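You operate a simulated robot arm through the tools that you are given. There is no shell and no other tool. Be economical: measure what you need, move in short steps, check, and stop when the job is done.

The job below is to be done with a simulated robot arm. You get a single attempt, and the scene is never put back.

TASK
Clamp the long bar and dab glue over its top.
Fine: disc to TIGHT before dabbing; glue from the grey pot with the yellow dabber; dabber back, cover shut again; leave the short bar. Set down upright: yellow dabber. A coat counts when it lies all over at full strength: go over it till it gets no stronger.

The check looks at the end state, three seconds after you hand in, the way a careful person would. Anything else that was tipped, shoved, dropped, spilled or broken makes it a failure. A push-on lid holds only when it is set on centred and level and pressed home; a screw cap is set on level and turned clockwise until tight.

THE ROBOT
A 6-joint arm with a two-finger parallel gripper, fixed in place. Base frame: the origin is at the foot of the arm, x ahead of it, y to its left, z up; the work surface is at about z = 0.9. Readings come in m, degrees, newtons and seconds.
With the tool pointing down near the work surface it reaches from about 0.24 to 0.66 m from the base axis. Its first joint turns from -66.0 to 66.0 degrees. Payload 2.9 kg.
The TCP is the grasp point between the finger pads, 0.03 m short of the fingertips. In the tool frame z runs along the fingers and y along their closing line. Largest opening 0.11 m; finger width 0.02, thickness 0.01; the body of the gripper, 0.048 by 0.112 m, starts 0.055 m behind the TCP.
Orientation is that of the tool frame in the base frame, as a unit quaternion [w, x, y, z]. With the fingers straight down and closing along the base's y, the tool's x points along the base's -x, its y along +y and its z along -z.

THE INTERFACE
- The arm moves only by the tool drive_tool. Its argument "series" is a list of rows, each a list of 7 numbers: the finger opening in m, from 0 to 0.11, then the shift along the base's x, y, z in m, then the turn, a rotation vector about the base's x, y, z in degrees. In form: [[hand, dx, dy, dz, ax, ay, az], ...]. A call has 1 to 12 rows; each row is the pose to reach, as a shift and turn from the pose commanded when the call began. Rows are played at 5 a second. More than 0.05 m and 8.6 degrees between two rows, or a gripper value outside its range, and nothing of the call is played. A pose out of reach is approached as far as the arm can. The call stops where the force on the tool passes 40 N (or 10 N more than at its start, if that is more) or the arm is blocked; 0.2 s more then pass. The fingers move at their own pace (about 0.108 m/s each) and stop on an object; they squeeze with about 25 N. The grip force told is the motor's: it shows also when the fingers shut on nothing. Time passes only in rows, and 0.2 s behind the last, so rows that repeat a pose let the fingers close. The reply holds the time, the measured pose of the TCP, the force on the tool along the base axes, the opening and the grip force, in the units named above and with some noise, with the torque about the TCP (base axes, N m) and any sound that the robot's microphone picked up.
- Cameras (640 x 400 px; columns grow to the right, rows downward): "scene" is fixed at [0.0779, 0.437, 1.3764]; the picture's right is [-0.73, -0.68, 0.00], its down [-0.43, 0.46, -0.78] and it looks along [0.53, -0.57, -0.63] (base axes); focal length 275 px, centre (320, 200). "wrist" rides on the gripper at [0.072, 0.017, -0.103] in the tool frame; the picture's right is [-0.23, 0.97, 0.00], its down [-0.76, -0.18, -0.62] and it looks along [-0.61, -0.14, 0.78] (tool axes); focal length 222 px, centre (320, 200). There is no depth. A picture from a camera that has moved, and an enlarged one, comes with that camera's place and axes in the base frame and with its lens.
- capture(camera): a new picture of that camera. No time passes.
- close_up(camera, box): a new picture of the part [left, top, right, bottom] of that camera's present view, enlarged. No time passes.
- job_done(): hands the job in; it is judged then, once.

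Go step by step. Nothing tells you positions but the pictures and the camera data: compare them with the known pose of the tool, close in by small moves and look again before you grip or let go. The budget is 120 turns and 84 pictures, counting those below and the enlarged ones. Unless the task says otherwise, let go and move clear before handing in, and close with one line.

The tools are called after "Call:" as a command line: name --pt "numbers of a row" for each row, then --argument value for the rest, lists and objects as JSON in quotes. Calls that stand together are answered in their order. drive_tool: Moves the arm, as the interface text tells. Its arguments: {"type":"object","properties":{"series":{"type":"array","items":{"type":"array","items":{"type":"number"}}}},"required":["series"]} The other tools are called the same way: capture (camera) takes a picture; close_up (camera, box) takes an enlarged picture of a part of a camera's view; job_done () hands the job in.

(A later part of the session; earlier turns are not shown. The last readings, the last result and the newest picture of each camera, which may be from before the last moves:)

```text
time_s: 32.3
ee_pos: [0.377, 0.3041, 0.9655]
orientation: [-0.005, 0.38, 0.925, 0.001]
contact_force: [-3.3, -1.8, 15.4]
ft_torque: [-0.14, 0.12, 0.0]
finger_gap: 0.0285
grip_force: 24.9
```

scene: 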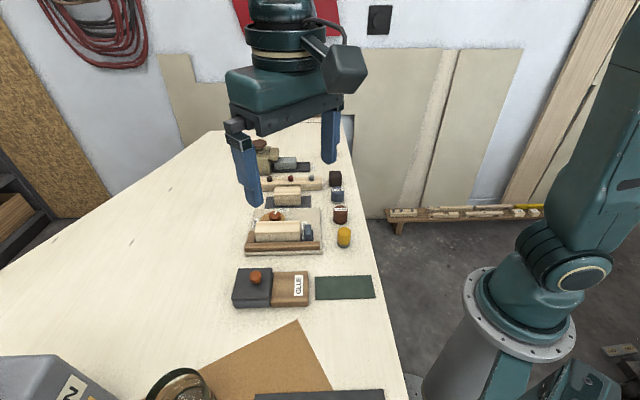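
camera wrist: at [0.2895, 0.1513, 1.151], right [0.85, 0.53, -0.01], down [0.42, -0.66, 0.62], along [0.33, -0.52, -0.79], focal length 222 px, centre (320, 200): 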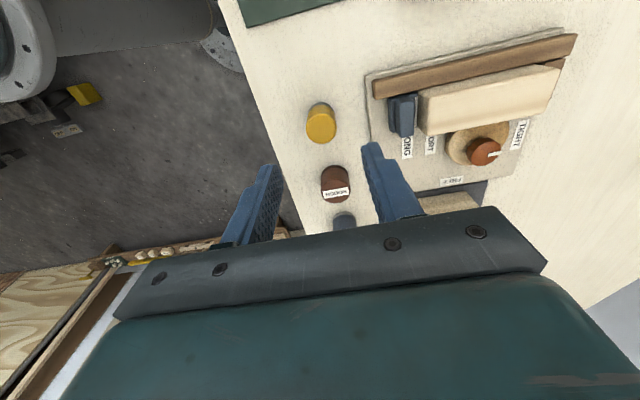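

Contact (15 N). Dwell briefly, lift and look at the dabber face.

Call:
drive_tool --pt "0.02 0 0 0 0 0 0" --pt "0.02 0 0 0.005 0 0 0" --pt "0.02 0 0 0.03 0 0 0" --pt "0.02 0 0 0.07 0 0 0"

Call:
close_up --camera "scene" --box '[210, 200, 350, 320]'

```text
time_s: 33.3
ee_pos: [0.3743, 0.3052, 1.0344]
orientation: [-0.006, 0.38, 0.925, -0.001]
contact_force: [0.1, 0.2, 0.1]
ft_torque: [0.03, 0.01, -0.01]
finger_gap: 0.0289
grip_force: 24.8
```

```text
3.33 times, centred on (280, 260) of scene
camera zoom: at [0.0779, 0.437, 1.3764], right [-0.73, -0.68, 0.0], down [-0.43, 0.46, -0.78], along [0.53, -0.57, -0.63], focal length 916 px, centre (453, 0)
```

zoom: 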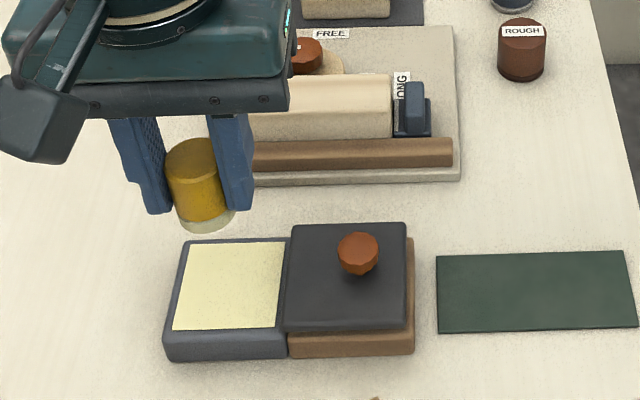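

The dabber face is loaded. The bar top's centre is about (0.439, 0.182), z≈0.948; I turn the hand 90° so the fingers clear the stop's handle, and go above the bar's right end.

Call:
drive_tool --pt "0.02 0.003 -0.012 0 0 0 8.2" --pt "0.02 0.006 -0.024 0 0 0 16.4" --pt "0.02 0.01 -0.04 0 0 0 24.6" --pt "0.02 0.014 -0.056 0 0 0 32.8" --pt "0.02 0.018 -0.072 0 0 0 41" --pt "0.02 0.022 -0.088 0 0 0 49.2" --pt "0.02 0.026 -0.104 0 0 0 57.4" --pt "0.02 0.03 -0.12 0 0 0 65.6" --pt "0.02 0.034 -0.136 0 0 0 73.8" --pt "0.02 0.0364 -0.1463 0 0 0 82" --pt "0.02 0.0364 -0.1463 0 0 0 89.5" --pt "0.02 0.0364 -0.1463 -0.02 0 0 89.5"

Call:
close_up --camera "scene" --box '[235, 180, 335, 260]'

Call:
close_up --camera "wrist" --box '[200, 60, 440, 220]'

```text
time_s: 35.9
ee_pos: [0.4119, 0.1587, 1.0157]
orientation: [-0.003, -0.383, 0.924, -0.004]
contact_force: [0.3, -0.6, -0.5]
ft_torque: [0.0, -0.02, -0.01]
finger_gap: 0.0287
grip_force: 25.2
```

```text
5.00 times, centred on (285, 220) of scene
camera zoom: at [0.0779, 0.437, 1.3764], right [-0.73, -0.68, 0.0], down [-0.43, 0.46, -0.78], along [0.53, -0.57, -0.63], focal length 1374 px, centre (495, 100)
```

zoom: 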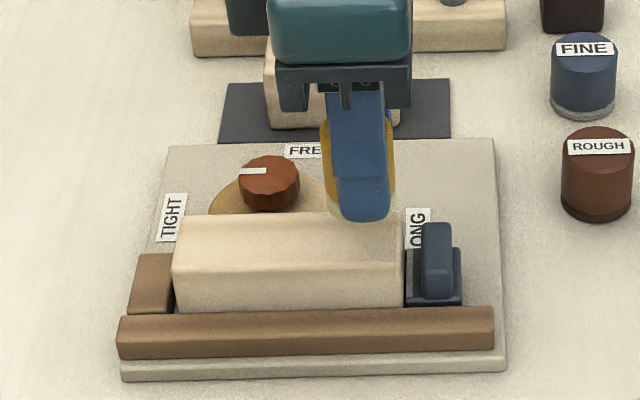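

```text
2.50 times, centred on (320, 140) of wrist
camera zoom: at [0.3473, 0.1206, 1.1204], right [-0.53, 0.85, -0.01], down [0.67, 0.42, 0.62], along [0.53, 0.32, -0.79], focal length 555 px, centre (320, 350)
```

zoom: 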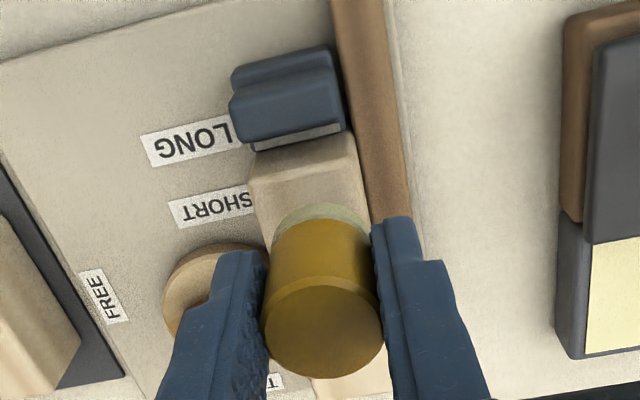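

Positioned over the right end. Descend to make first contact.

Call:
drive_tool --pt "0.02 0 0 -0.012 0 0 0" --pt "0.02 0 0 -0.019 0 0 0" --pt "0.02 0 0 -0.023 0 0 0" --pt "0.02 0 0 -0.026 0 0 0"

Call:
close_up --camera "wrist" --box '[200, 60, 440, 220]'

```text
time_s: 36.9
ee_pos: [0.4136, 0.1578, 0.9917]
orientation: [-0.002, -0.382, 0.924, -0.004]
contact_force: [-5.4, 0.8, 19.5]
ft_torque: [0.18, 0.35, 0.05]
finger_gap: 0.0286
grip_force: 24.9
```

```text
2.50 times, centred on (320, 140) of wrist
camera zoom: at [0.348, 0.12, 1.0953], right [-0.53, 0.85, -0.01], down [0.66, 0.42, 0.62], along [0.53, 0.32, -0.79], focal length 555 px, centre (320, 350)
```

zoom: 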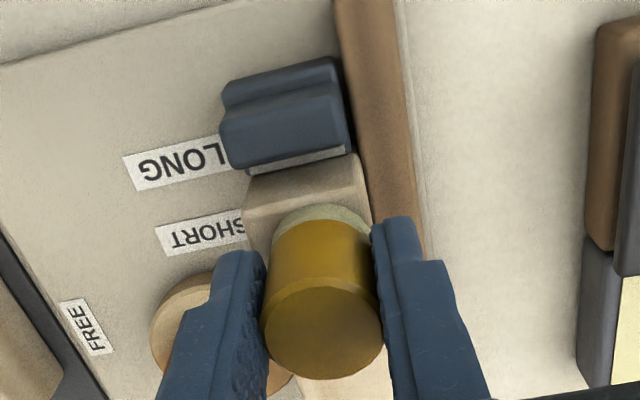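

Contact at 20 N. Lift and inspect the mark the dab leaves.

Call:
drive_tool --pt "0.02 0 0 0.005 0 0 0" --pt "0.02 0.018 0.0174 0.015 0 0 0" --pt "0.02 0.036 0.0347 0.04 0 0 0" --pt "0.02 0.054 0.052 0.04 0 0 0"

Call:
close_up --camera "wrist" --box '[240, 40, 400, 160]'

Call:
close_up --camera "scene" --box '[235, 180, 335, 260]'

```text
time_s: 37.9
ee_pos: [0.4641, 0.2093, 1.0301]
orientation: [-0.004, -0.381, 0.925, -0.004]
contact_force: [-0.3, 0.1, -0.6]
ft_torque: [-0.02, 0.02, 0.03]
finger_gap: 0.0286
grip_force: 25.2
```

```text
3.33 times, centred on (320, 100) of wrist
camera zoom: at [0.399, 0.171, 1.1354], right [-0.53, 0.85, -0.01], down [0.67, 0.42, 0.62], along [0.53, 0.32, -0.79], focal length 740 px, centre (320, 533)
```

zoom: 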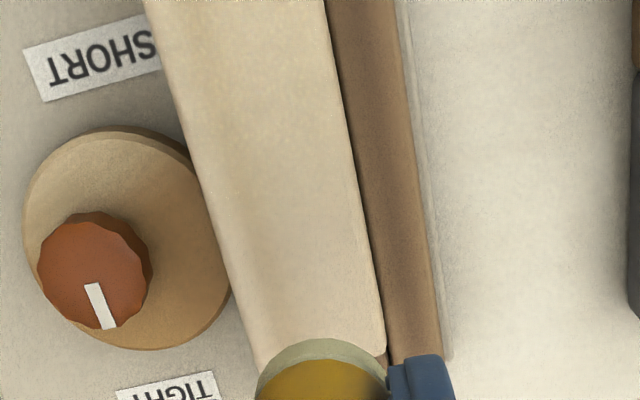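

```text
5.00 times, centred on (285, 220) of scene
camera zoom: at [0.0779, 0.437, 1.3764], right [-0.73, -0.68, 0.0], down [-0.43, 0.46, -0.78], along [0.53, -0.57, -0.63], focal length 1374 px, centre (495, 100)
```

zoom: 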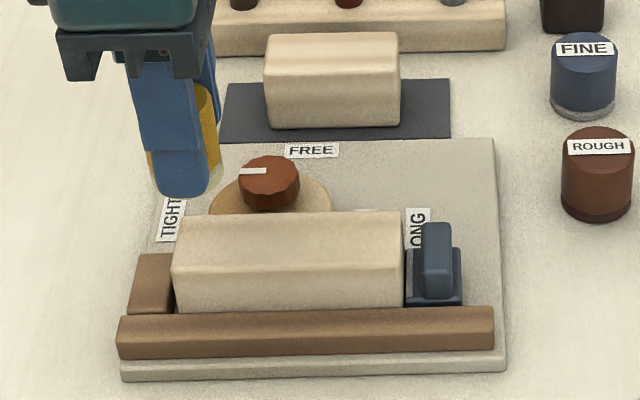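

No obvious mark yet; I look tightly at the right end.

Call:
close_up --camera "wrist" --box '[250, 0, 390, 90]'

Call:
close_up --camera "scene" --box '[265, 215, 325, 250]'

```text
4.44 times, centred on (320, 45) of wrist
camera zoom: at [0.399, 0.171, 1.1354], right [-0.53, 0.85, -0.01], down [0.67, 0.42, 0.62], along [0.53, 0.32, -0.79], focal length 987 px, centre (320, 889)
```

zoom: 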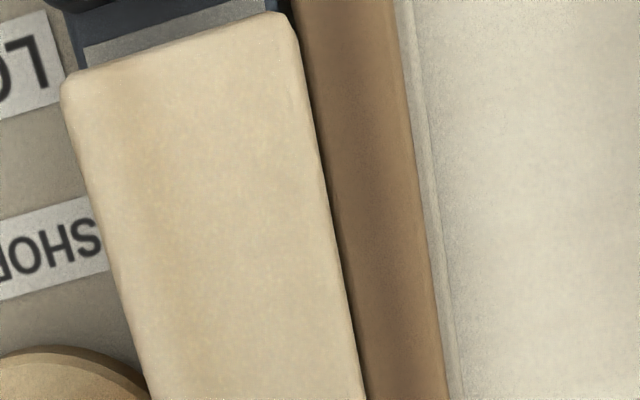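

```text
10.67 times, centred on (295, 232) of scene
camera zoom: at [0.0779, 0.437, 1.3764], right [-0.73, -0.68, 0.0], down [-0.43, 0.46, -0.78], along [0.53, -0.57, -0.63], focal length 2932 px, centre (587, -147)
```

zoom: 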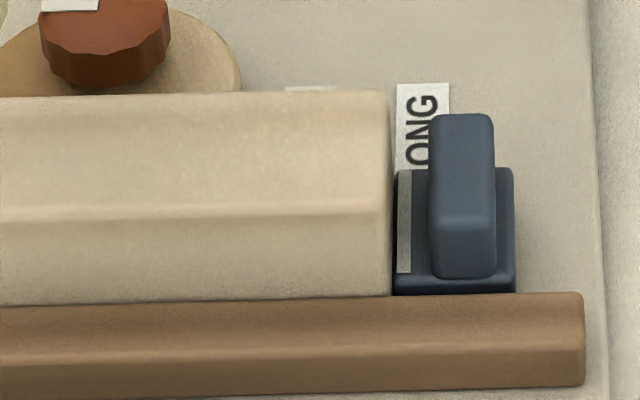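

The mark is very faint, so the coat builds with repeated passes. I'll do a wiping stroke along the centre line with light pressure.

Call:
drive_tool --pt "0.02 -0.0008 0.0004 -0.025 0 0 0" --pt "0.02 -0.0008 0.0004 -0.034 0 0 0" --pt "0.02 -0.0008 0.0004 -0.039 0 0 0" --pt "0.02 -0.0118 -0.0104 -0.039 0 0 0" --pt "0.02 -0.0228 -0.0212 -0.039 0 0 0" --pt "0.02 -0.0338 -0.032 -0.039 0 0 0" --pt "0.02 -0.0448 -0.0428 -0.039 0 0 0" --pt "0.02 -0.0556 -0.0536 -0.039 0 0 0" --pt "0.02 -0.0556 -0.0536 -0.039 0 0 0" --pt "0.02 -0.0556 -0.0536 -0.01 0 0 0" --pt "0.02 -0.02 -0.02 0.0 0 0 0" --pt "0.02 0.01 0.01 0.01 0 0 0"

Call:
close_up --camera "scene" --box '[255, 205, 325, 255]'

```text
time_s: 40.5
ee_pos: [0.475, 0.2189, 1.0418]
orientation: [-0.004, -0.382, 0.924, -0.004]
contact_force: [0.0, 0.0, -0.2]
ft_torque: [0.01, 0.01, -0.03]
finger_gap: 0.0285
grip_force: 24.8
```

```text
8.00 times, centred on (290, 230) of scene
camera zoom: at [0.0779, 0.437, 1.3764], right [-0.73, -0.68, 0.0], down [-0.43, 0.46, -0.78], along [0.53, -0.57, -0.63], focal length 2199 px, centre (560, -40)
```

zoom: 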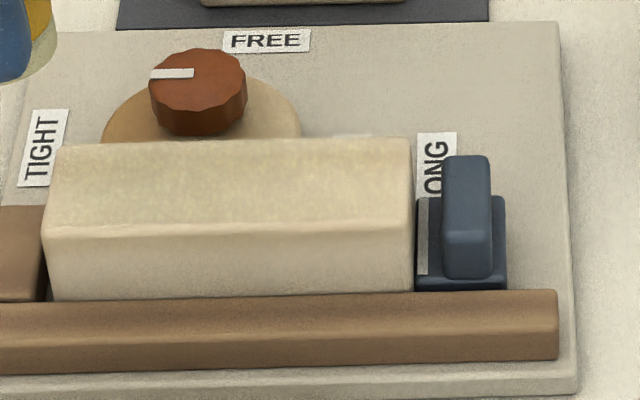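

A yellowish band shows: strokes work. Now a loop along both edge lanes.

Call:
drive_tool --pt "0.02 -0.0161 -0.0043 -0.035 0 0 0" --pt "0.02 -0.0161 -0.0043 -0.044 0 0 0" --pt "0.02 -0.0161 -0.0043 -0.049 0 0 0" --pt "0.02 -0.0344 -0.0223 -0.049 0 0 0" --pt "0.02 -0.0527 -0.0403 -0.049 0 0 0" --pt "0.02 -0.0709 -0.0583 -0.049 0 0 0" --pt "0.02 -0.0603 -0.0689 -0.049 0 0 0" --pt "0.02 -0.042 -0.0509 -0.049 0 0 0" --pt "0.02 -0.0238 -0.0329 -0.049 0 0 0" --pt "0.02 -0.0055 -0.0149 -0.049 0 0 0" --pt "0.02 -0.0055 -0.0149 -0.03 0 0 0" --pt "0.02 -0.0055 -0.0149 0.0 0 0 0"

Call:
close_up --camera "wrist" --box '[230, 0, 410, 130]'

```text
time_s: 43.1
ee_pos: [0.4727, 0.2062, 1.0422]
orientation: [-0.003, -0.382, 0.924, -0.005]
contact_force: [-0.5, -0.6, -0.1]
ft_torque: [-0.02, 0.01, -0.02]
finger_gap: 0.0286
grip_force: 24.8
```

```text
3.08 times, centred on (320, 65) of wrist
camera zoom: at [0.4073, 0.168, 1.1466], right [-0.53, 0.85, -0.01], down [0.67, 0.42, 0.62], along [0.53, 0.32, -0.79], focal length 684 px, centre (320, 615)
```

zoom: 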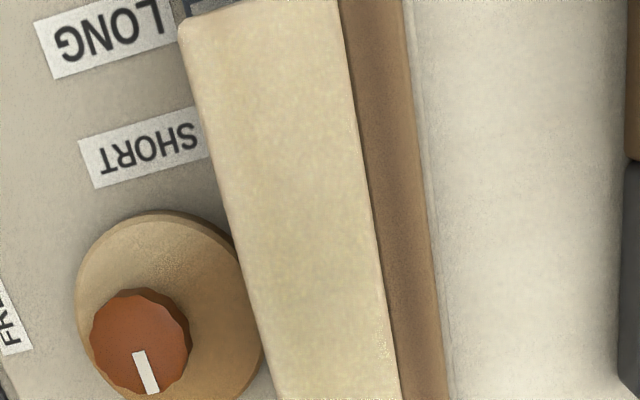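

A light mottled coat is on. Re-dip and return.

Call:
drive_tool --pt "0.02 -0.0316 0.0331 0 0 0 0" --pt "0.02 -0.0632 0.0661 0 0 0 0" --pt "0.02 -0.0949 0.0992 0 0 0 0" --pt "0.02 -0.0949 0.0992 -0.045 0 0 0" --pt "0.02 -0.0949 0.0992 -0.066 0 0 0" --pt "0.02 -0.0949 0.0992 -0.074 0 0 0" --pt "0.02 -0.0949 0.0992 -0.074 0 0 0" --pt "0.02 -0.0949 0.0992 -0.04 0 0 0" --pt "0.02 -0.0949 0.0992 0 0 0 0" --pt "0.02 -0.0632 0.0661 0 0 0 0" --pt "0.02 -0.0316 0.0331 0 0 0 0" --pt "0.02 0 0 0 0 0 0"

Call:
close_up --camera "scene" --box '[215, 170, 335, 310]'

```text
time_s: 45.7
ee_pos: [0.4719, 0.2023, 1.0372]
orientation: [-0.005, -0.382, 0.924, -0.005]
contact_force: [-0.1, -0.6, -0.6]
ft_torque: [0.01, 0.02, 0.01]
finger_gap: 0.0285
grip_force: 25.2
```

```text
2.86 times, centred on (275, 240) of scene
camera zoom: at [0.0779, 0.437, 1.3764], right [-0.73, -0.68, 0.0], down [-0.43, 0.46, -0.78], along [0.53, -0.57, -0.63], focal length 785 px, centre (449, 86)
```

zoom: 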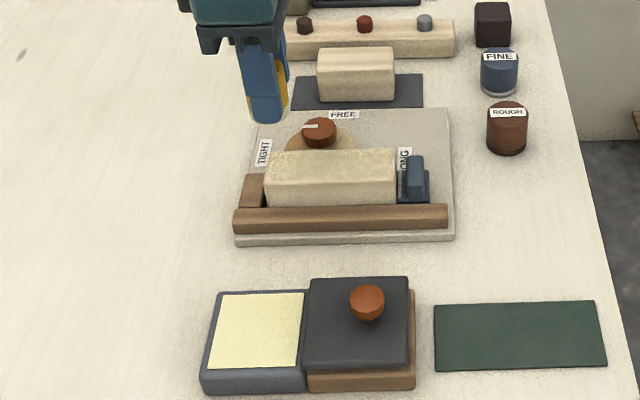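

Re-dipped. Another loop along both edge lanes.

Call:
drive_tool --pt "0.02 0 0 -0.04 0 0 0" --pt "0.02 0 0 -0.049 0 0 0" --pt "0.02 -0.0183 -0.018 -0.049 0 0 0" --pt "0.02 -0.0366 -0.036 -0.049 0 0 0" --pt "0.02 -0.0548 -0.054 -0.049 0 0 0" --pt "0.02 -0.0654 -0.0434 -0.049 0 0 0" --pt "0.02 -0.0471 -0.0254 -0.049 0 0 0" --pt "0.02 -0.0288 -0.0074 -0.049 0 0 0" --pt "0.02 -0.0106 0.0106 -0.049 0 0 0" --pt "0.02 -0.0053 0.0053 -0.049 0 0 0" --pt "0.02 -0.0327 -0.0217 -0.049 0 0 0" --pt "0.02 -0.0601 -0.0487 -0.049 0 0 0"

Call:
drive_tool --pt "0.02 0 0 0.01 0 0 0" --pt "0.02 0.03 0.025 0.045 0 0 0" --pt "0.02 0.0601 0.0487 0.049 0 0 0"

Call:
close_up --camera "wrist" --box '[230, 0, 410, 130]'

Call:
close_up --camera "scene" --box '[255, 205, 325, 255]'

```text
time_s: 48.3
ee_pos: [0.4104, 0.1571, 0.9891]
orientation: [-0.003, -0.382, 0.924, -0.004]
contact_force: [2.2, 2.5, 6.8]
ft_torque: [0.11, -0.13, -0.01]
finger_gap: 0.0289
grip_force: 24.9
```

```text
refused: row 2 steps farther than a row can; nothing moved
```

```text
3.08 times, centred on (320, 65) of wrist
camera zoom: at [0.3462, 0.1192, 1.0948], right [-0.53, 0.85, -0.01], down [0.67, 0.42, 0.62], along [0.53, 0.32, -0.79], focal length 684 px, centre (320, 615)
```

zoom: 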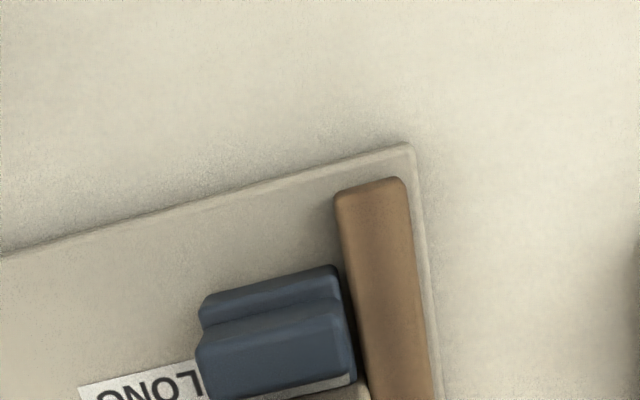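

```text
8.00 times, centred on (290, 230) of scene
camera zoom: at [0.0779, 0.437, 1.3764], right [-0.73, -0.68, 0.0], down [-0.43, 0.46, -0.78], along [0.53, -0.57, -0.63], focal length 2199 px, centre (560, -40)
```

zoom: 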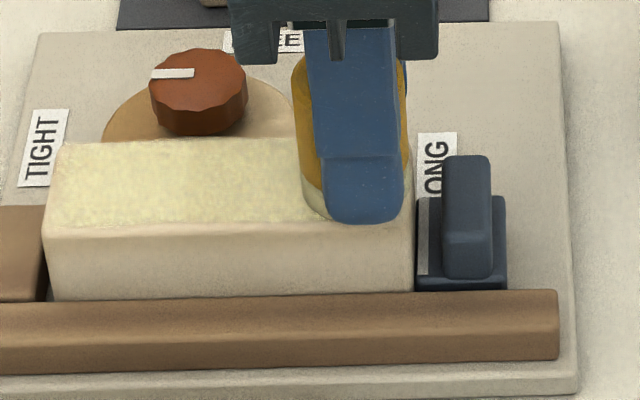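

The coat is getting stronger. Lift and re-dip.

Call:
drive_tool --pt "0.02 0 0 0.02 0 0 0" --pt "0.02 0 0.01 0.049 0 0 0" --pt "0.02 -0.01 0.056 0.049 0 0 0" --pt "0.02 -0.022 0.102 0.049 0 0 0" --pt "0.02 -0.0348 0.1479 0.049 0 0 0" --pt "0.02 -0.0348 0.1479 0.005 0 0 0" --pt "0.02 -0.0348 0.1479 -0.018 0 0 0" --pt "0.02 -0.0348 0.1479 -0.0255 0 0 0" --pt "0.02 -0.0348 0.1479 -0.0255 0 0 0" --pt "0.02 -0.0348 0.1479 0.01 0 0 0" --pt "0.02 -0.0348 0.1479 0.049 0 0 0" --pt "0.02 -0.0031 0.1148 0.049 0 0 0"

Call:
drive_tool --pt "0.02 0.0316 -0.0331 0 0 0 0" --pt "0.02 0.0632 -0.0661 0 0 0 0" --pt "0.02 0.0632 -0.0661 -0.03 0 0 0"

Call:
drive_tool --pt "0.02 0 0 -0.011 0 0 0" --pt "0.02 0 0 -0.019 0 0 0" --pt "0.02 -0.0183 -0.018 -0.019 0 0 0" --pt "0.02 -0.0366 -0.036 -0.019 0 0 0" --pt "0.02 -0.0548 -0.054 -0.019 0 0 0" --pt "0.02 -0.0654 -0.0434 -0.019 0 0 0" --pt "0.02 -0.0471 -0.0254 -0.019 0 0 0" --pt "0.02 -0.0288 -0.0074 -0.019 0 0 0" --pt "0.02 -0.0106 0.0106 -0.019 0 0 0" --pt "0.02 -0.0053 0.0053 -0.019 0 0 0" --pt "0.02 -0.0327 -0.0217 -0.019 0 0 0" --pt "0.02 -0.0601 -0.0487 -0.019 0 0 0"

Call:
drive_tool --pt "0.02 0.0 0.0 0.02 0 0 0" --pt "0.02 0 0.01 0.049 0 0 0" --pt "0.02 0.03 0.0487 0.049 0 0 0" --pt "0.02 0.0601 0.0487 0.049 0 0 0"

Call:
close_up --camera "wrist" --box '[230, 0, 410, 130]'

Call:
close_up --camera "scene" --box '[255, 205, 325, 255]'

```text
time_s: 50.9
ee_pos: [0.4108, 0.2725, 1.0371]
orientation: [-0.003, -0.382, 0.924, -0.004]
contact_force: [0.2, -0.1, 0.4]
ft_torque: [0.02, 0.03, -0.02]
finger_gap: 0.0286
grip_force: 25.2
```

```text
time_s: 51.7
ee_pos: [0.4717, 0.2076, 1.0082]
orientation: [-0.002, -0.381, 0.924, -0.004]
contact_force: [-0.3, -0.6, -0.6]
ft_torque: [-0.01, 0.0, 0.01]
finger_gap: 0.0286
grip_force: 25.3
```

```text
time_s: 54.3
ee_pos: [0.4108, 0.1526, 0.9906]
orientation: [-0.003, -0.382, 0.924, -0.004]
contact_force: [0.1, -0.4, -0.1]
ft_torque: [0.01, -0.03, 0.01]
finger_gap: 0.0288
grip_force: 25.1
```

```text
time_s: 55.3
ee_pos: [0.4698, 0.2059, 1.0429]
orientation: [-0.004, -0.381, 0.924, -0.004]
contact_force: [-0.2, -0.7, 0.1]
ft_torque: [-0.03, 0.0, 0.0]
finger_gap: 0.0285
grip_force: 24.9
```

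```text
3.08 times, centred on (320, 65) of wrist
camera zoom: at [0.4063, 0.1677, 1.1472], right [-0.53, 0.85, -0.01], down [0.67, 0.42, 0.62], along [0.53, 0.32, -0.79], focal length 684 px, centre (320, 615)
```

zoom: 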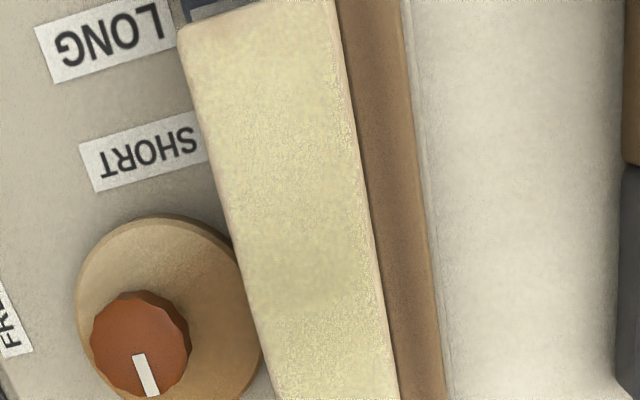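

```text
8.00 times, centred on (290, 230) of scene
camera zoom: at [0.0779, 0.437, 1.3764], right [-0.73, -0.68, 0.0], down [-0.43, 0.46, -0.78], along [0.53, -0.57, -0.63], focal length 2199 px, centre (560, -40)
```

zoom: 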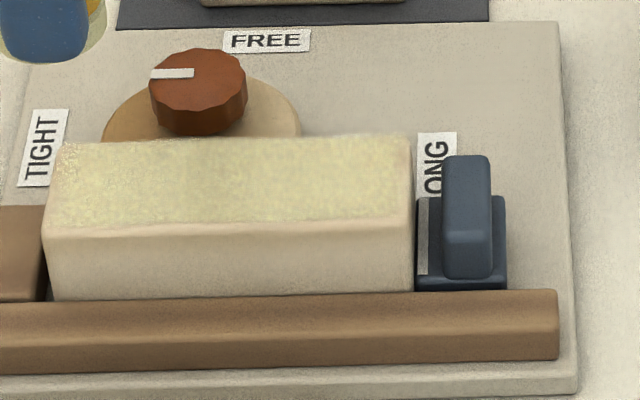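

The coat grows but the dabber has crept up in the grip slightly (no contact force at end). I re-dip slightly deeper and stroke slightly lower and wider.

Call:
drive_tool --pt "0.02 -0.0316 0.0331 0 0 0 0" --pt "0.02 -0.0632 0.0661 0 0 0 0" --pt "0.02 -0.0949 0.0992 0 0 0 0" --pt "0.02 -0.0949 0.0992 -0.045 0 0 0" --pt "0.02 -0.0949 0.0992 -0.068 0 0 0" --pt "0.02 -0.0949 0.0992 -0.0765 0 0 0"

Call:
drive_tool --pt "0.02 0 0 0 0 0 0" --pt "0.02 0 0 0.035 0 0 0" --pt "0.02 0 0 0.0765 0 0 0" --pt "0.02 0.0316 -0.0331 0.0765 0 0 0" --pt "0.02 0.0632 -0.0661 0.0765 0 0 0" --pt "0.02 0.0959 -0.1003 0.0765 0 0 0" --pt "0.02 0.0959 -0.1003 0.04 0 0 0" --pt "0.02 0.0959 -0.1003 0.03 0 0 0" --pt "0.02 0.0959 -0.1003 0.0255 0 0 0"

```text
time_s: 56.7
ee_pos: [0.3744, 0.3038, 0.964]
orientation: [-0.001, -0.381, 0.924, -0.004]
contact_force: [-9.7, -6.6, 32.8]
ft_torque: [-0.07, 0.3, 0.06]
finger_gap: 0.0285
grip_force: 24.9
```

```text
time_s: 58.7
ee_pos: [0.4721, 0.2025, 0.989]
orientation: [-0.002, -0.381, 0.924, -0.004]
contact_force: [-5.0, -5.0, 21.8]
ft_torque: [-0.06, 0.23, 0.03]
finger_gap: 0.0289
grip_force: 25.1
```

Good contact (22 N). Do the full pattern with the right end slightly lower.

Call:
drive_tool --pt "0.02 -0.0137 -0.0135 0 0 0 0" --pt "0.02 -0.0274 -0.027 0 0 0 0" --pt "0.02 -0.0411 -0.0405 -0.0005 0 0 0" --pt "0.02 -0.0548 -0.054 -0.001 0 0 0" --pt "0.02 -0.0674 -0.0412 -0.001 0 0 0" --pt "0.02 -0.0537 -0.0277 -0.0005 0 0 0" --pt "0.02 -0.04 -0.0142 0 0 0 0" --pt "0.02 -0.0263 -0.0007 0 0 0 0" --pt "0.02 -0.0126 0.0128 0 0 0 0" --pt "0.02 -0.0063 0.0064 0 0 0 0" --pt "0.02 -0.0337 -0.0206 0 0 0 0" --pt "0.02 -0.0611 -0.0476 -0.001 0 0 0"

Call:
drive_tool --pt "0.02 0.0 0.0 0.02 0 0 0" --pt "0.02 0 0.01 0.049 0 0 0" --pt "0.02 0.03 0.0487 0.052 0 0 0" --pt "0.02 0.0601 0.0487 0.052 0 0 0"

Call:
close_up --camera "wrist" --box '[230, 0, 410, 130]'

Call:
close_up --camera "scene" --box '[255, 205, 325, 255]'

```text
time_s: 59.8
ee_pos: [0.4191, 0.1528, 0.9898]
orientation: [0.005, -0.378, 0.926, -0.006]
contact_force: [-1.6, 1.2, 7.3]
ft_torque: [0.11, 0.12, 0.01]
finger_gap: 0.0288
grip_force: 25.1
stopped in row 5: the force on the tool passed its limit at 43 N (the readings are from after the stop); the commanded pose is now the measured one
```

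```text
time_s: 60.8
ee_pos: [0.4788, 0.2024, 1.0416]
orientation: [0.003, -0.378, 0.926, -0.007]
contact_force: [0.6, 0.6, 0.3]
ft_torque: [-0.01, 0.0, -0.05]
finger_gap: 0.0288
grip_force: 24.8
```

```text
3.08 times, centred on (320, 65) of wrist
camera zoom: at [0.4117, 0.1651, 1.1462], right [-0.52, 0.85, -0.01], down [0.66, 0.41, 0.63], along [0.54, 0.32, -0.78], focal length 684 px, centre (320, 615)
```

zoom: 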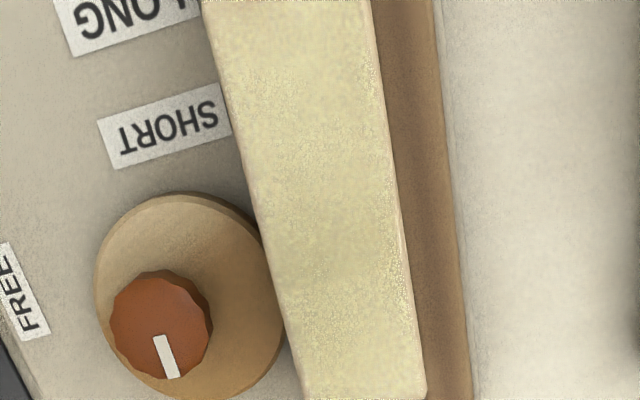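

```text
8.00 times, centred on (290, 230) of scene
camera zoom: at [0.0779, 0.437, 1.3764], right [-0.73, -0.68, 0.0], down [-0.43, 0.46, -0.78], along [0.53, -0.57, -0.63], focal length 2199 px, centre (560, -40)
```

zoom: 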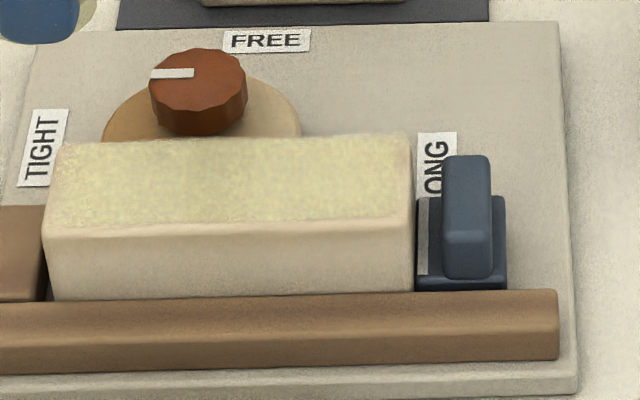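

Bar and stop unmoved; the force limit came from the right end. I continue with the rail-side lane and the centre, slightly lighter and short of the stop.

Call:
drive_tool --pt "0.02 -0.0195 0.0139 -0.035 0.61 0.63 0.6" --pt "0.02 -0.0195 0.0139 -0.047 0.61 0.63 0.6" --pt "0.02 -0.0195 0.0139 -0.053 0.61 0.63 0.6" --pt "0.02 -0.0328 0.0008 -0.053 0.61 0.63 0.6" --pt "0.02 -0.046 -0.0122 -0.053 0.61 0.63 0.6" --pt "0.02 -0.0593 -0.0253 -0.053 0.61 0.63 0.6" --pt "0.02 -0.0725 -0.0384 -0.053 0.61 0.63 0.6" --pt "0.02 -0.0662 -0.0448 -0.053 0.61 0.63 0.6" --pt "0.02 -0.053 -0.0318 -0.053 0.61 0.63 0.6" --pt "0.02 -0.0397 -0.0187 -0.053 0.61 0.63 0.6" --pt "0.02 -0.0265 -0.0056 -0.053 0.61 0.63 0.6" --pt "0.02 -0.0132 0.0075 -0.053 0.61 0.63 0.6"

```text
time_s: 63.4
ee_pos: [0.4648, 0.208, 0.9888]
orientation: [0.0, -0.383, 0.924, 0.0]
contact_force: [-3.6, -4.2, 15.2]
ft_torque: [-0.16, 0.07, -0.06]
finger_gap: 0.0285
grip_force: 25.0
```

Smooth. Dip again and do a further full pass.

Call:
drive_tool --pt "0.02 0 0 0.045 0 0 0" --pt "0.02 -0.03 0.0313 0.05 0 0 0" --pt "0.02 -0.06 0.0626 0.05 0 0 0" --pt "0.02 -0.0896 0.0939 0.05 0 0 0" --pt "0.02 -0.0896 0.0939 0.005 0 0 0" --pt "0.02 -0.0896 0.0939 -0.017 0 0 0" --pt "0.02 -0.0896 0.0939 -0.0255 0 0 0" --pt "0.02 -0.0896 0.0939 -0.0255 0 0 0" --pt "0.02 -0.0896 0.0939 0.01 0 0 0" --pt "0.02 -0.0896 0.0939 0.05 0 0 0" --pt "0.02 -0.06 0.0626 0.05 0 0 0" --pt "0.02 -0.03 0.0313 0.05 0 0 0"

Call:
drive_tool --pt "0.02 0.0363 -0.0377 0 0 0 0" --pt "0.02 0.0363 -0.0377 -0.035 0 0 0" --pt "0.02 0.0363 -0.0377 -0.044 0 0 0" --pt "0.02 0.0363 -0.0377 -0.0502 0 0 0"

Call:
drive_tool --pt "0.02 -0.0133 -0.0131 0 0 0 0" --pt "0.02 -0.0265 -0.0261 0 0 0 0" --pt "0.02 -0.0398 -0.0392 0 0 0 0" --pt "0.02 -0.053 -0.0523 0 0 0 0" --pt "0.02 -0.0593 -0.0459 0 0 0 0" --pt "0.02 -0.0656 -0.0395 0 0 0 0" --pt "0.02 -0.0524 -0.0264 0 0 0 0" --pt "0.02 -0.0391 -0.0134 0 0 0 0" --pt "0.02 -0.0259 -0.0003 0 0 0 0" --pt "0.02 -0.0126 0.0128 0 0 0 0"

Call:
drive_tool --pt "0.02 0.0063 -0.0064 0 0 0 0" --pt "0.02 -0.007 -0.0195 0 0 0 0" --pt "0.02 -0.0202 -0.0325 0 0 0 0" --pt "0.02 -0.0335 -0.0456 0 0 0 0" --pt "0.02 -0.0467 -0.0587 0 0 0 0" --pt "0.02 -0.0335 -0.0456 0 0 0 0" --pt "0.02 -0.007 -0.0195 0 0 0 0" --pt "0.02 0.0063 -0.0064 0 0 0 0" --pt "0.02 0.0063 -0.0064 0.02 0 0 0" --pt "0.02 0.0063 -0.0064 0.05 0 0 0"

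Call:
close_up --camera "wrist" --box '[230, 0, 410, 130]'

Call:
close_up --camera "scene" --box '[255, 205, 325, 255]'

```text
time_s: 66.0
ee_pos: [0.4312, 0.2433, 1.0389]
orientation: [0.001, -0.383, 0.924, 0.001]
contact_force: [-0.4, 0.0, 0.0]
ft_torque: [0.06, -0.01, -0.01]
finger_gap: 0.0288
grip_force: 24.3
```

```text
refused: row 1 steps farther than a row can; nothing moved
```

```text
time_s: 68.2
ee_pos: [0.4212, 0.2526, 1.0381]
orientation: [0.001, -0.383, 0.924, 0.001]
contact_force: [-0.2, 0.4, -0.4]
ft_torque: [0.02, 0.0, 0.02]
finger_gap: 0.0285
grip_force: 25.2
```

```text
time_s: 70.4
ee_pos: [0.4277, 0.2464, 1.0878]
orientation: [0.0, -0.382, 0.924, 0.001]
contact_force: [-1.5, -0.6, 0.8]
ft_torque: [0.0, -0.03, -0.05]
finger_gap: 0.0289
grip_force: 24.8
```

```text
3.08 times, centred on (320, 65) of wrist
camera zoom: at [0.3624, 0.2071, 1.1921], right [-0.53, 0.85, 0.0], down [0.66, 0.41, 0.62], along [0.53, 0.33, -0.78], focal length 684 px, centre (320, 615)
```

zoom: 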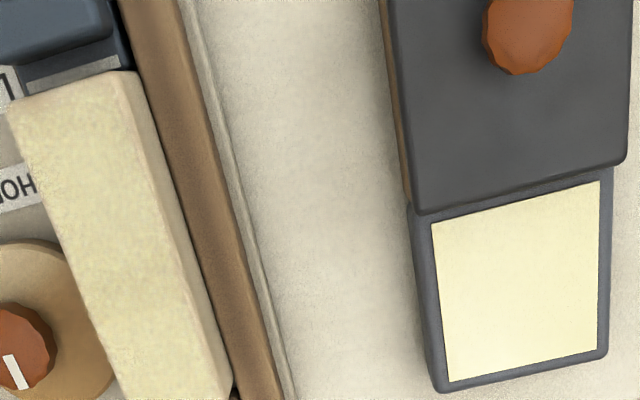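

```text
8.00 times, centred on (290, 230) of scene
camera zoom: at [0.0779, 0.437, 1.3764], right [-0.73, -0.68, 0.0], down [-0.43, 0.46, -0.78], along [0.53, -0.57, -0.63], focal length 2199 px, centre (560, -40)
```

zoom: 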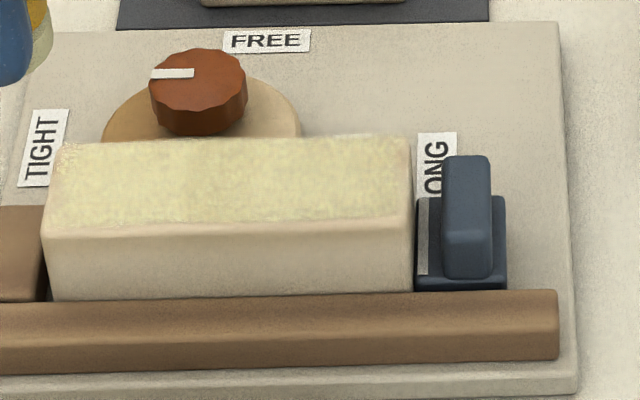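

A refused row left the strokes in the air (harmless). The dabber is still loaded; now go down and do the pattern.

Call:
drive_tool --pt "0.02 0.0213 -0.022 -0.03 0 0 0" --pt "0.02 0.0426 -0.0441 -0.05 0 0 0" --pt "0.02 0.0426 -0.0441 -0.085 0 0 0" --pt "0.02 0.0426 -0.0441 -0.095 0 0 0" --pt "0.02 0.0426 -0.0441 -0.1002 0 0 0"

Call:
drive_tool --pt "0.02 -0.0133 -0.0131 0 0 0 0" --pt "0.02 -0.0265 -0.0261 0 0 0 0" --pt "0.02 -0.0398 -0.0392 0 0 0 0" --pt "0.02 -0.053 -0.0523 0 0 0 0" --pt "0.02 -0.0593 -0.0459 0 0 0 0" --pt "0.02 -0.0656 -0.0395 0 0 0 0" --pt "0.02 -0.0524 -0.0264 0 0 0 0" --pt "0.02 -0.0391 -0.0134 0 0 0 0" --pt "0.02 -0.0259 -0.0003 0 0 0 0" --pt "0.02 -0.0126 0.0128 0 0 0 0"

Call:
drive_tool --pt "0.02 0.0063 -0.0064 0 0 0 0" --pt "0.02 -0.007 -0.0195 0 0 0 0" --pt "0.02 -0.0202 -0.0325 0 0 0 0" --pt "0.02 -0.0335 -0.0456 0 0 0 0" --pt "0.02 -0.0467 -0.0587 0 0 0 0" --pt "0.02 -0.0335 -0.0456 0 0 0 0" --pt "0.02 -0.007 -0.0195 0 0 0 0" --pt "0.02 0.0063 -0.0064 0 0 0 0" --pt "0.02 0.0063 -0.0064 0.02 0 0 0" --pt "0.02 0.0063 -0.0064 0.05 0 0 0"

Call:
close_up --camera "scene" --box '[255, 205, 325, 255]'

```text
time_s: 71.6
ee_pos: [0.4707, 0.2028, 0.9888]
orientation: [0.002, -0.382, 0.924, 0.001]
contact_force: [-2.4, -0.2, 12.9]
ft_torque: [-0.01, 0.12, 0.0]
finger_gap: 0.0285
grip_force: 24.3
```

```text
time_s: 73.8
ee_pos: [0.4597, 0.2139, 0.9888]
orientation: [0.003, -0.383, 0.924, 0.001]
contact_force: [-8.4, -7.5, 35.1]
ft_torque: [-0.31, 0.15, -0.04]
finger_gap: 0.0288
grip_force: 24.8
```

```text
time_s: 76.0
ee_pos: [0.4653, 0.2082, 1.0364]
orientation: [0.0, -0.383, 0.924, 0.001]
contact_force: [0.8, -0.7, -0.3]
ft_torque: [0.0, -0.04, 0.02]
finger_gap: 0.0287
grip_force: 25.2
```

```text
8.00 times, centred on (290, 230) of scene
camera zoom: at [0.0779, 0.437, 1.3764], right [-0.73, -0.68, 0.0], down [-0.43, 0.46, -0.78], along [0.53, -0.57, -0.63], focal length 2199 px, centre (560, -40)
```

zoom: 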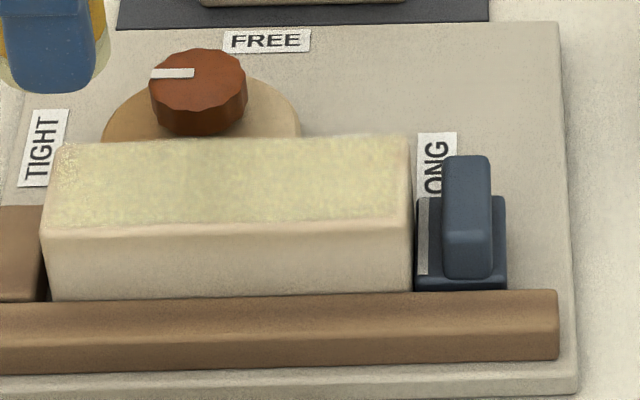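

The ends and corners are still thin. Dip again, then a pattern that reaches further to both ends.

Call:
drive_tool --pt "0.02 -0.03 0.0313 0 0 0 0" --pt "0.02 -0.06 0.0626 0 0 0 0" --pt "0.02 -0.0896 0.0939 0 0 0 0" --pt "0.02 -0.0896 0.0939 -0.045 0 0 0" --pt "0.02 -0.0896 0.0939 -0.067 0 0 0" --pt "0.02 -0.0896 0.0939 -0.0756 0 0 0" --pt "0.02 -0.0896 0.0939 -0.0756 0 0 0" --pt "0.02 -0.0896 0.0939 -0.04 0 0 0" --pt "0.02 -0.0896 0.0939 0 0 0 0" --pt "0.02 -0.06 0.0626 0 0 0 0" --pt "0.02 -0.03 0.0313 0 0 0 0" --pt "0.02 0 0 0 0 0 0"

Call:
drive_tool --pt "0.02 0.0095 -0.0032 -0.035 0 0 0" --pt "0.02 0.0095 -0.0032 -0.044 0 0 0" --pt "0.02 0.0095 -0.0032 -0.05 0 0 0" --pt "0.02 -0.0053 -0.0178 -0.05 0 0 0" --pt "0.02 -0.0202 -0.0325 -0.05 0 0 0" --pt "0.02 -0.035 -0.0471 -0.05 0 0 0" --pt "0.02 -0.0499 -0.0618 -0.05 0 0 0" --pt "0.02 -0.0562 -0.0554 -0.05 0 0 0" --pt "0.02 -0.0625 -0.049 -0.05 0 0 0"

```text
time_s: 78.6
ee_pos: [0.4643, 0.2083, 1.0383]
orientation: [0.0, -0.383, 0.924, 0.002]
contact_force: [0.3, -1.0, -0.7]
ft_torque: [0.02, 0.01, 0.0]
finger_gap: 0.0286
grip_force: 25.4
```

```text
time_s: 80.6
ee_pos: [0.4036, 0.1574, 0.9885]
orientation: [0.002, -0.382, 0.924, 0.001]
contact_force: [5.5, -6.8, 22.5]
ft_torque: [-0.1, -0.42, -0.1]
finger_gap: 0.0286
grip_force: 25.2
```

Call:
drive_tool --pt "0.02 0.0149 0.0147 0 0 0 0" --pt "0.02 0.0297 0.0293 0 0 0 0" --pt "0.02 0.0446 0.044 0 0 0 0" --pt "0.02 0.0594 0.0586 0 0 0 0" --pt "0.02 0.0657 0.0522 0 0 0 0" --pt "0.02 0.072 0.0458 0 0 0 0" --pt "0.02 0.0657 0.0522 0 0 0 0" --pt "0.02 0.0459 0.0327 0 0 0 0" --pt "0.02 0.0261 0.0131 0 0 0 0" --pt "0.02 0.0063 -0.0064 0 0 0 0" --pt "0.02 0.0063 -0.0064 0.02 0 0 0" --pt "0.02 0.0363 0.0236 0.04 0 0 0"

Call:
drive_tool --pt "0.02 0.015 0.015 0.01 0 0 0" --pt "0.02 0.0262 0.0254 0.01 0 0 0"

Call:
close_up --camera "scene" --box '[255, 205, 325, 255]'

Call:
close_up --camera "wrist" --box '[230, 0, 410, 130]'

```text
time_s: 83.2
ee_pos: [0.4403, 0.1847, 1.024]
orientation: [-0.001, -0.383, 0.924, 0.0]
contact_force: [0.1, -0.5, 0.6]
ft_torque: [-0.01, 0.06, 0.02]
finger_gap: 0.0287
grip_force: 24.5
```

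```text
time_s: 83.8
ee_pos: [0.4628, 0.2105, 1.0373]
orientation: [-0.001, -0.383, 0.924, 0.001]
contact_force: [0.8, -0.7, -0.2]
ft_torque: [-0.01, 0.02, 0.03]
finger_gap: 0.0286
grip_force: 24.8
```

```text
8.00 times, centred on (290, 230) of scene
camera zoom: at [0.0779, 0.437, 1.3764], right [-0.73, -0.68, 0.0], down [-0.43, 0.46, -0.78], along [0.53, -0.57, -0.63], focal length 2199 px, centre (560, -40)
```

zoom: 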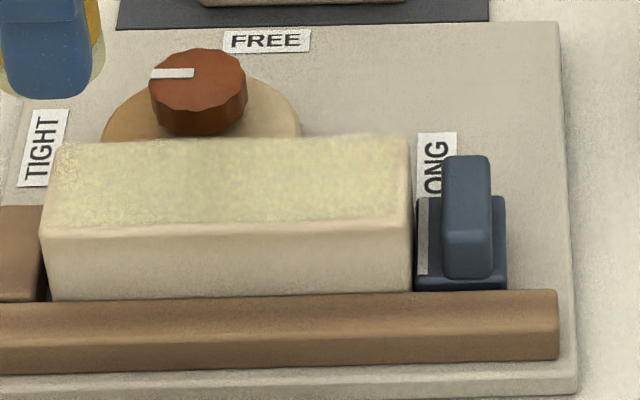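

```text
3.08 times, centred on (320, 65) of wrist
camera zoom: at [0.4, 0.1706, 1.1408], right [-0.53, 0.85, 0.0], down [0.66, 0.41, 0.62], along [0.53, 0.33, -0.78], focal length 684 px, centre (320, 615)
```

zoom: 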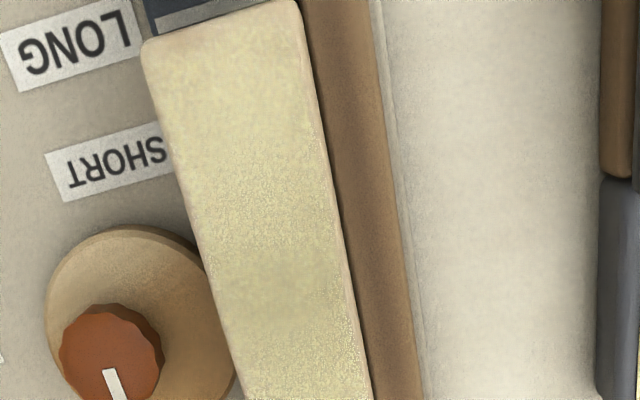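

The middle looks near full; edges are a bit thinner. I repeat dip and pattern with slightly wider lanes.

Call:
drive_tool --pt "0.02 -0.03 0.0313 0 0 0 0" --pt "0.02 -0.06 0.0626 0 0 0 0" --pt "0.02 -0.0896 0.0939 0 0 0 0" --pt "0.02 -0.0896 0.0939 -0.045 0 0 0" --pt "0.02 -0.0896 0.0939 -0.067 0 0 0" --pt "0.02 -0.0896 0.0939 -0.0756 0 0 0" --pt "0.02 -0.0896 0.0939 -0.0756 0 0 0" --pt "0.02 -0.0896 0.0939 -0.04 0 0 0" --pt "0.02 -0.0896 0.0939 0 0 0 0" --pt "0.02 -0.06 0.0626 0 0 0 0" --pt "0.02 -0.03 0.0313 0 0 0 0" --pt "0.02 0 0 0 0 0 0"

Call:
drive_tool --pt "0.02 0.0105 -0.0042 -0.035 0 0 0" --pt "0.02 0.0105 -0.0042 -0.044 0 0 0" --pt "0.02 0.0105 -0.0042 -0.05 0 0 0" --pt "0.02 -0.0043 -0.0188 -0.05 0 0 0" --pt "0.02 -0.0192 -0.0335 -0.05 0 0 0" --pt "0.02 -0.034 -0.0481 -0.05 0 0 0" --pt "0.02 -0.0489 -0.0628 -0.05 0 0 0" --pt "0.02 -0.0562 -0.0554 -0.05 0 0 0" --pt "0.02 -0.0635 -0.048 -0.05 0 0 0"

Call:
drive_tool --pt "0.02 0.0149 0.0147 0 0 0 0" --pt "0.02 0.0297 0.0293 0 0 0 0" --pt "0.02 0.0446 0.044 0 0 0 0" --pt "0.02 0.0594 0.0586 0 0 0 0" --pt "0.02 0.0667 0.0512 0 0 0 0" --pt "0.02 0.074 0.0438 0 0 0 0" --pt "0.02 0.0667 0.0512 0 0 0 0" --pt "0.02 0.0469 0.0317 0 0 0 0" --pt "0.02 0.0271 0.0121 0 0 0 0" --pt "0.02 0.0073 -0.0074 0 0 0 0" --pt "0.02 0.0073 -0.0074 0.02 0 0 0" --pt "0.02 0.0373 0.0226 0.04 0 0 0"

Call:
drive_tool --pt "0.02 0.015 0.015 0.01 0 0 0" --pt "0.02 0.0262 0.0254 0.01 0 0 0"

Call:
close_up --camera "wrist" --box '[230, 0, 410, 130]'

```text
time_s: 86.4
ee_pos: [0.467, 0.2123, 1.0363]
orientation: [0.001, -0.384, 0.923, 0.001]
contact_force: [-0.3, -1.0, 0.0]
ft_torque: [0.01, -0.01, -0.02]
finger_gap: 0.0288
grip_force: 25.0
```

```text
time_s: 88.4
ee_pos: [0.4036, 0.1598, 0.9886]
orientation: [0.004, -0.381, 0.924, 0.0]
contact_force: [8.4, -11.4, 36.8]
ft_torque: [-0.43, -0.54, -0.14]
finger_gap: 0.0289
grip_force: 24.8
```

```text
time_s: 91.0
ee_pos: [0.4346, 0.1808, 1.0247]
orientation: [-0.001, -0.384, 0.924, 0.0]
contact_force: [-0.8, 0.4, -0.6]
ft_torque: [0.02, 0.0, 0.0]
finger_gap: 0.0287
grip_force: 25.1
```

```text
time_s: 91.6
ee_pos: [0.4622, 0.2069, 1.0379]
orientation: [0.001, -0.383, 0.924, 0.001]
contact_force: [-0.6, 0.4, -0.5]
ft_torque: [-0.01, -0.02, 0.02]
finger_gap: 0.0289
grip_force: 24.9
```

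```text
3.08 times, centred on (320, 65) of wrist
camera zoom: at [0.3984, 0.1681, 1.142], right [-0.53, 0.85, 0.0], down [0.66, 0.41, 0.62], along [0.53, 0.33, -0.78], focal length 684 px, centre (320, 615)
```

zoom: 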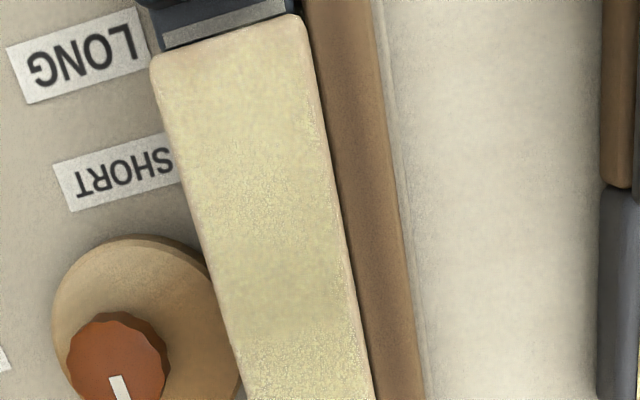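

I zoom in tightly to judge the coat's uniformity.

Call:
close_up --camera "wrist" --box '[265, 0, 345, 60]'

Call:
close_up --camera "wrist" --box '[275, 60, 355, 130]'

Call:
close_up --camera "scene" --box '[255, 215, 315, 245]'

```text
6.67 times, centred on (305, 30) of wrist
camera zoom: at [0.3984, 0.1681, 1.142], right [-0.53, 0.85, 0.0], down [0.66, 0.41, 0.62], along [0.53, 0.33, -0.78], focal length 1481 px, centre (420, 1333)
```

zoom: 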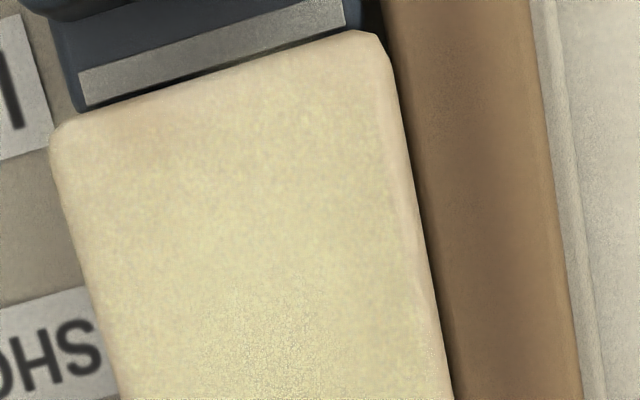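

```text
5.71 times, centred on (315, 95) of wrist
camera zoom: at [0.3984, 0.1681, 1.142], right [-0.53, 0.85, 0.0], down [0.66, 0.41, 0.62], along [0.53, 0.33, -0.78], focal length 1269 px, centre (349, 800)
```

zoom: 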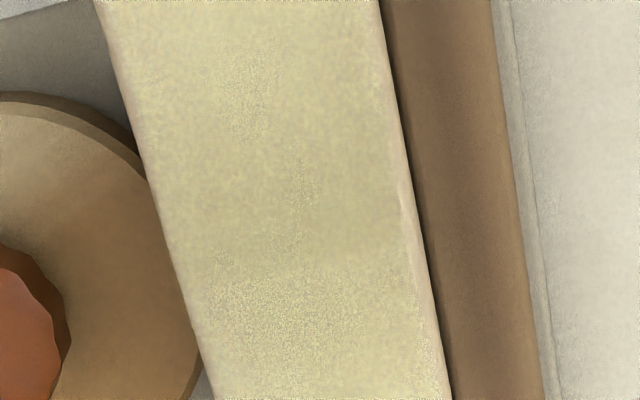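

```text
10.67 times, centred on (285, 230) of scene
camera zoom: at [0.0779, 0.437, 1.3764], right [-0.73, -0.68, 0.0], down [-0.43, 0.46, -0.78], along [0.53, -0.57, -0.63], focal length 2932 px, centre (693, -120)
```

zoom: 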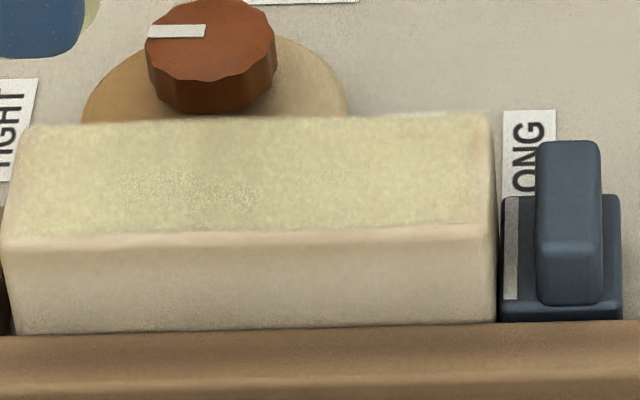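

The right (LONG) end is weaker than the rest. Dip and work that end with a zigzag.

Call:
drive_tool --pt "0.02 -0.03 0.0313 0 0 0 0" --pt "0.02 -0.06 0.0626 0 0 0 0" --pt "0.02 -0.0896 0.0939 0 0 0 0" --pt "0.02 -0.0896 0.0939 -0.045 0 0 0" --pt "0.02 -0.0896 0.0939 -0.067 0 0 0" --pt "0.02 -0.0896 0.0939 -0.0756 0 0 0" --pt "0.02 -0.0896 0.0939 -0.0756 0 0 0" --pt "0.02 -0.0896 0.0939 -0.04 0 0 0" --pt "0.02 -0.0896 0.0939 0 0 0 0" --pt "0.02 -0.06 0.0626 0 0 0 0" --pt "0.02 -0.03 0.0313 0 0 0 0" --pt "0.02 0 0 0 0 0 0"

Call:
drive_tool --pt "0.02 -0.0283 -0.0279 0 0 0 0" --pt "0.02 -0.0566 -0.0558 -0.02 0 0 0" --pt "0.02 -0.0566 -0.0558 -0.042 0 0 0" --pt "0.02 -0.0566 -0.0558 -0.0502 0 0 0" --pt "0.02 -0.0496 -0.0629 -0.0502 0 0 0" --pt "0.02 -0.0636 -0.0487 -0.0502 0 0 0" --pt "0.02 -0.0586 -0.0438 -0.0502 0 0 0" --pt "0.02 -0.0446 -0.058 -0.0502 0 0 0" --pt "0.02 -0.0396 -0.0531 -0.0502 0 0 0" --pt "0.02 -0.0536 -0.0389 -0.0502 0 0 0" --pt "0.02 -0.0486 -0.034 -0.0502 0 0 0"

Call:
drive_tool --pt "0.02 0.014 -0.0142 0 0 0 0" --pt "0.02 0.009 -0.0191 0 0 0 0" --pt "0.02 -0.005 -0.0049 0 0 0 0" --pt "0.02 -0.01 -0.0098 0 0 0 0" --pt "0.02 0.004 -0.024 0 0 0 0" --pt "0.02 -0.001 -0.0289 0 0 0 0" --pt "0.02 -0.015 -0.0147 0 0 0 0" --pt "0.02 -0.001 -0.0289 0 0 0 0" --pt "0.02 -0.008 -0.0218 0 0 0 0"

```text
time_s: 94.2
ee_pos: [0.4639, 0.2115, 1.0359]
orientation: [0.0, -0.384, 0.923, 0.001]
contact_force: [-0.1, 0.2, -0.6]
ft_torque: [0.02, -0.03, 0.01]
finger_gap: 0.0286
grip_force: 25.4
```

```text
time_s: 95.9
ee_pos: [0.4058, 0.1635, 0.9898]
orientation: [0.0, -0.384, 0.923, 0.001]
contact_force: [-0.1, -1.4, 6.1]
ft_torque: [-0.01, -0.1, -0.01]
finger_gap: 0.0285
grip_force: 25.3
stopped in row 8: the force on the tool passed its limit at 42 N (the readings are from after the stop); the commanded pose is now the measured one
```

```text
time_s: 97.9
ee_pos: [0.4002, 0.1416, 0.9908]
orientation: [0.0, -0.384, 0.923, 0.002]
contact_force: [2.9, -2.5, 10.8]
ft_torque: [-0.03, -0.23, -0.06]
finger_gap: 0.0284
grip_force: 24.9
```

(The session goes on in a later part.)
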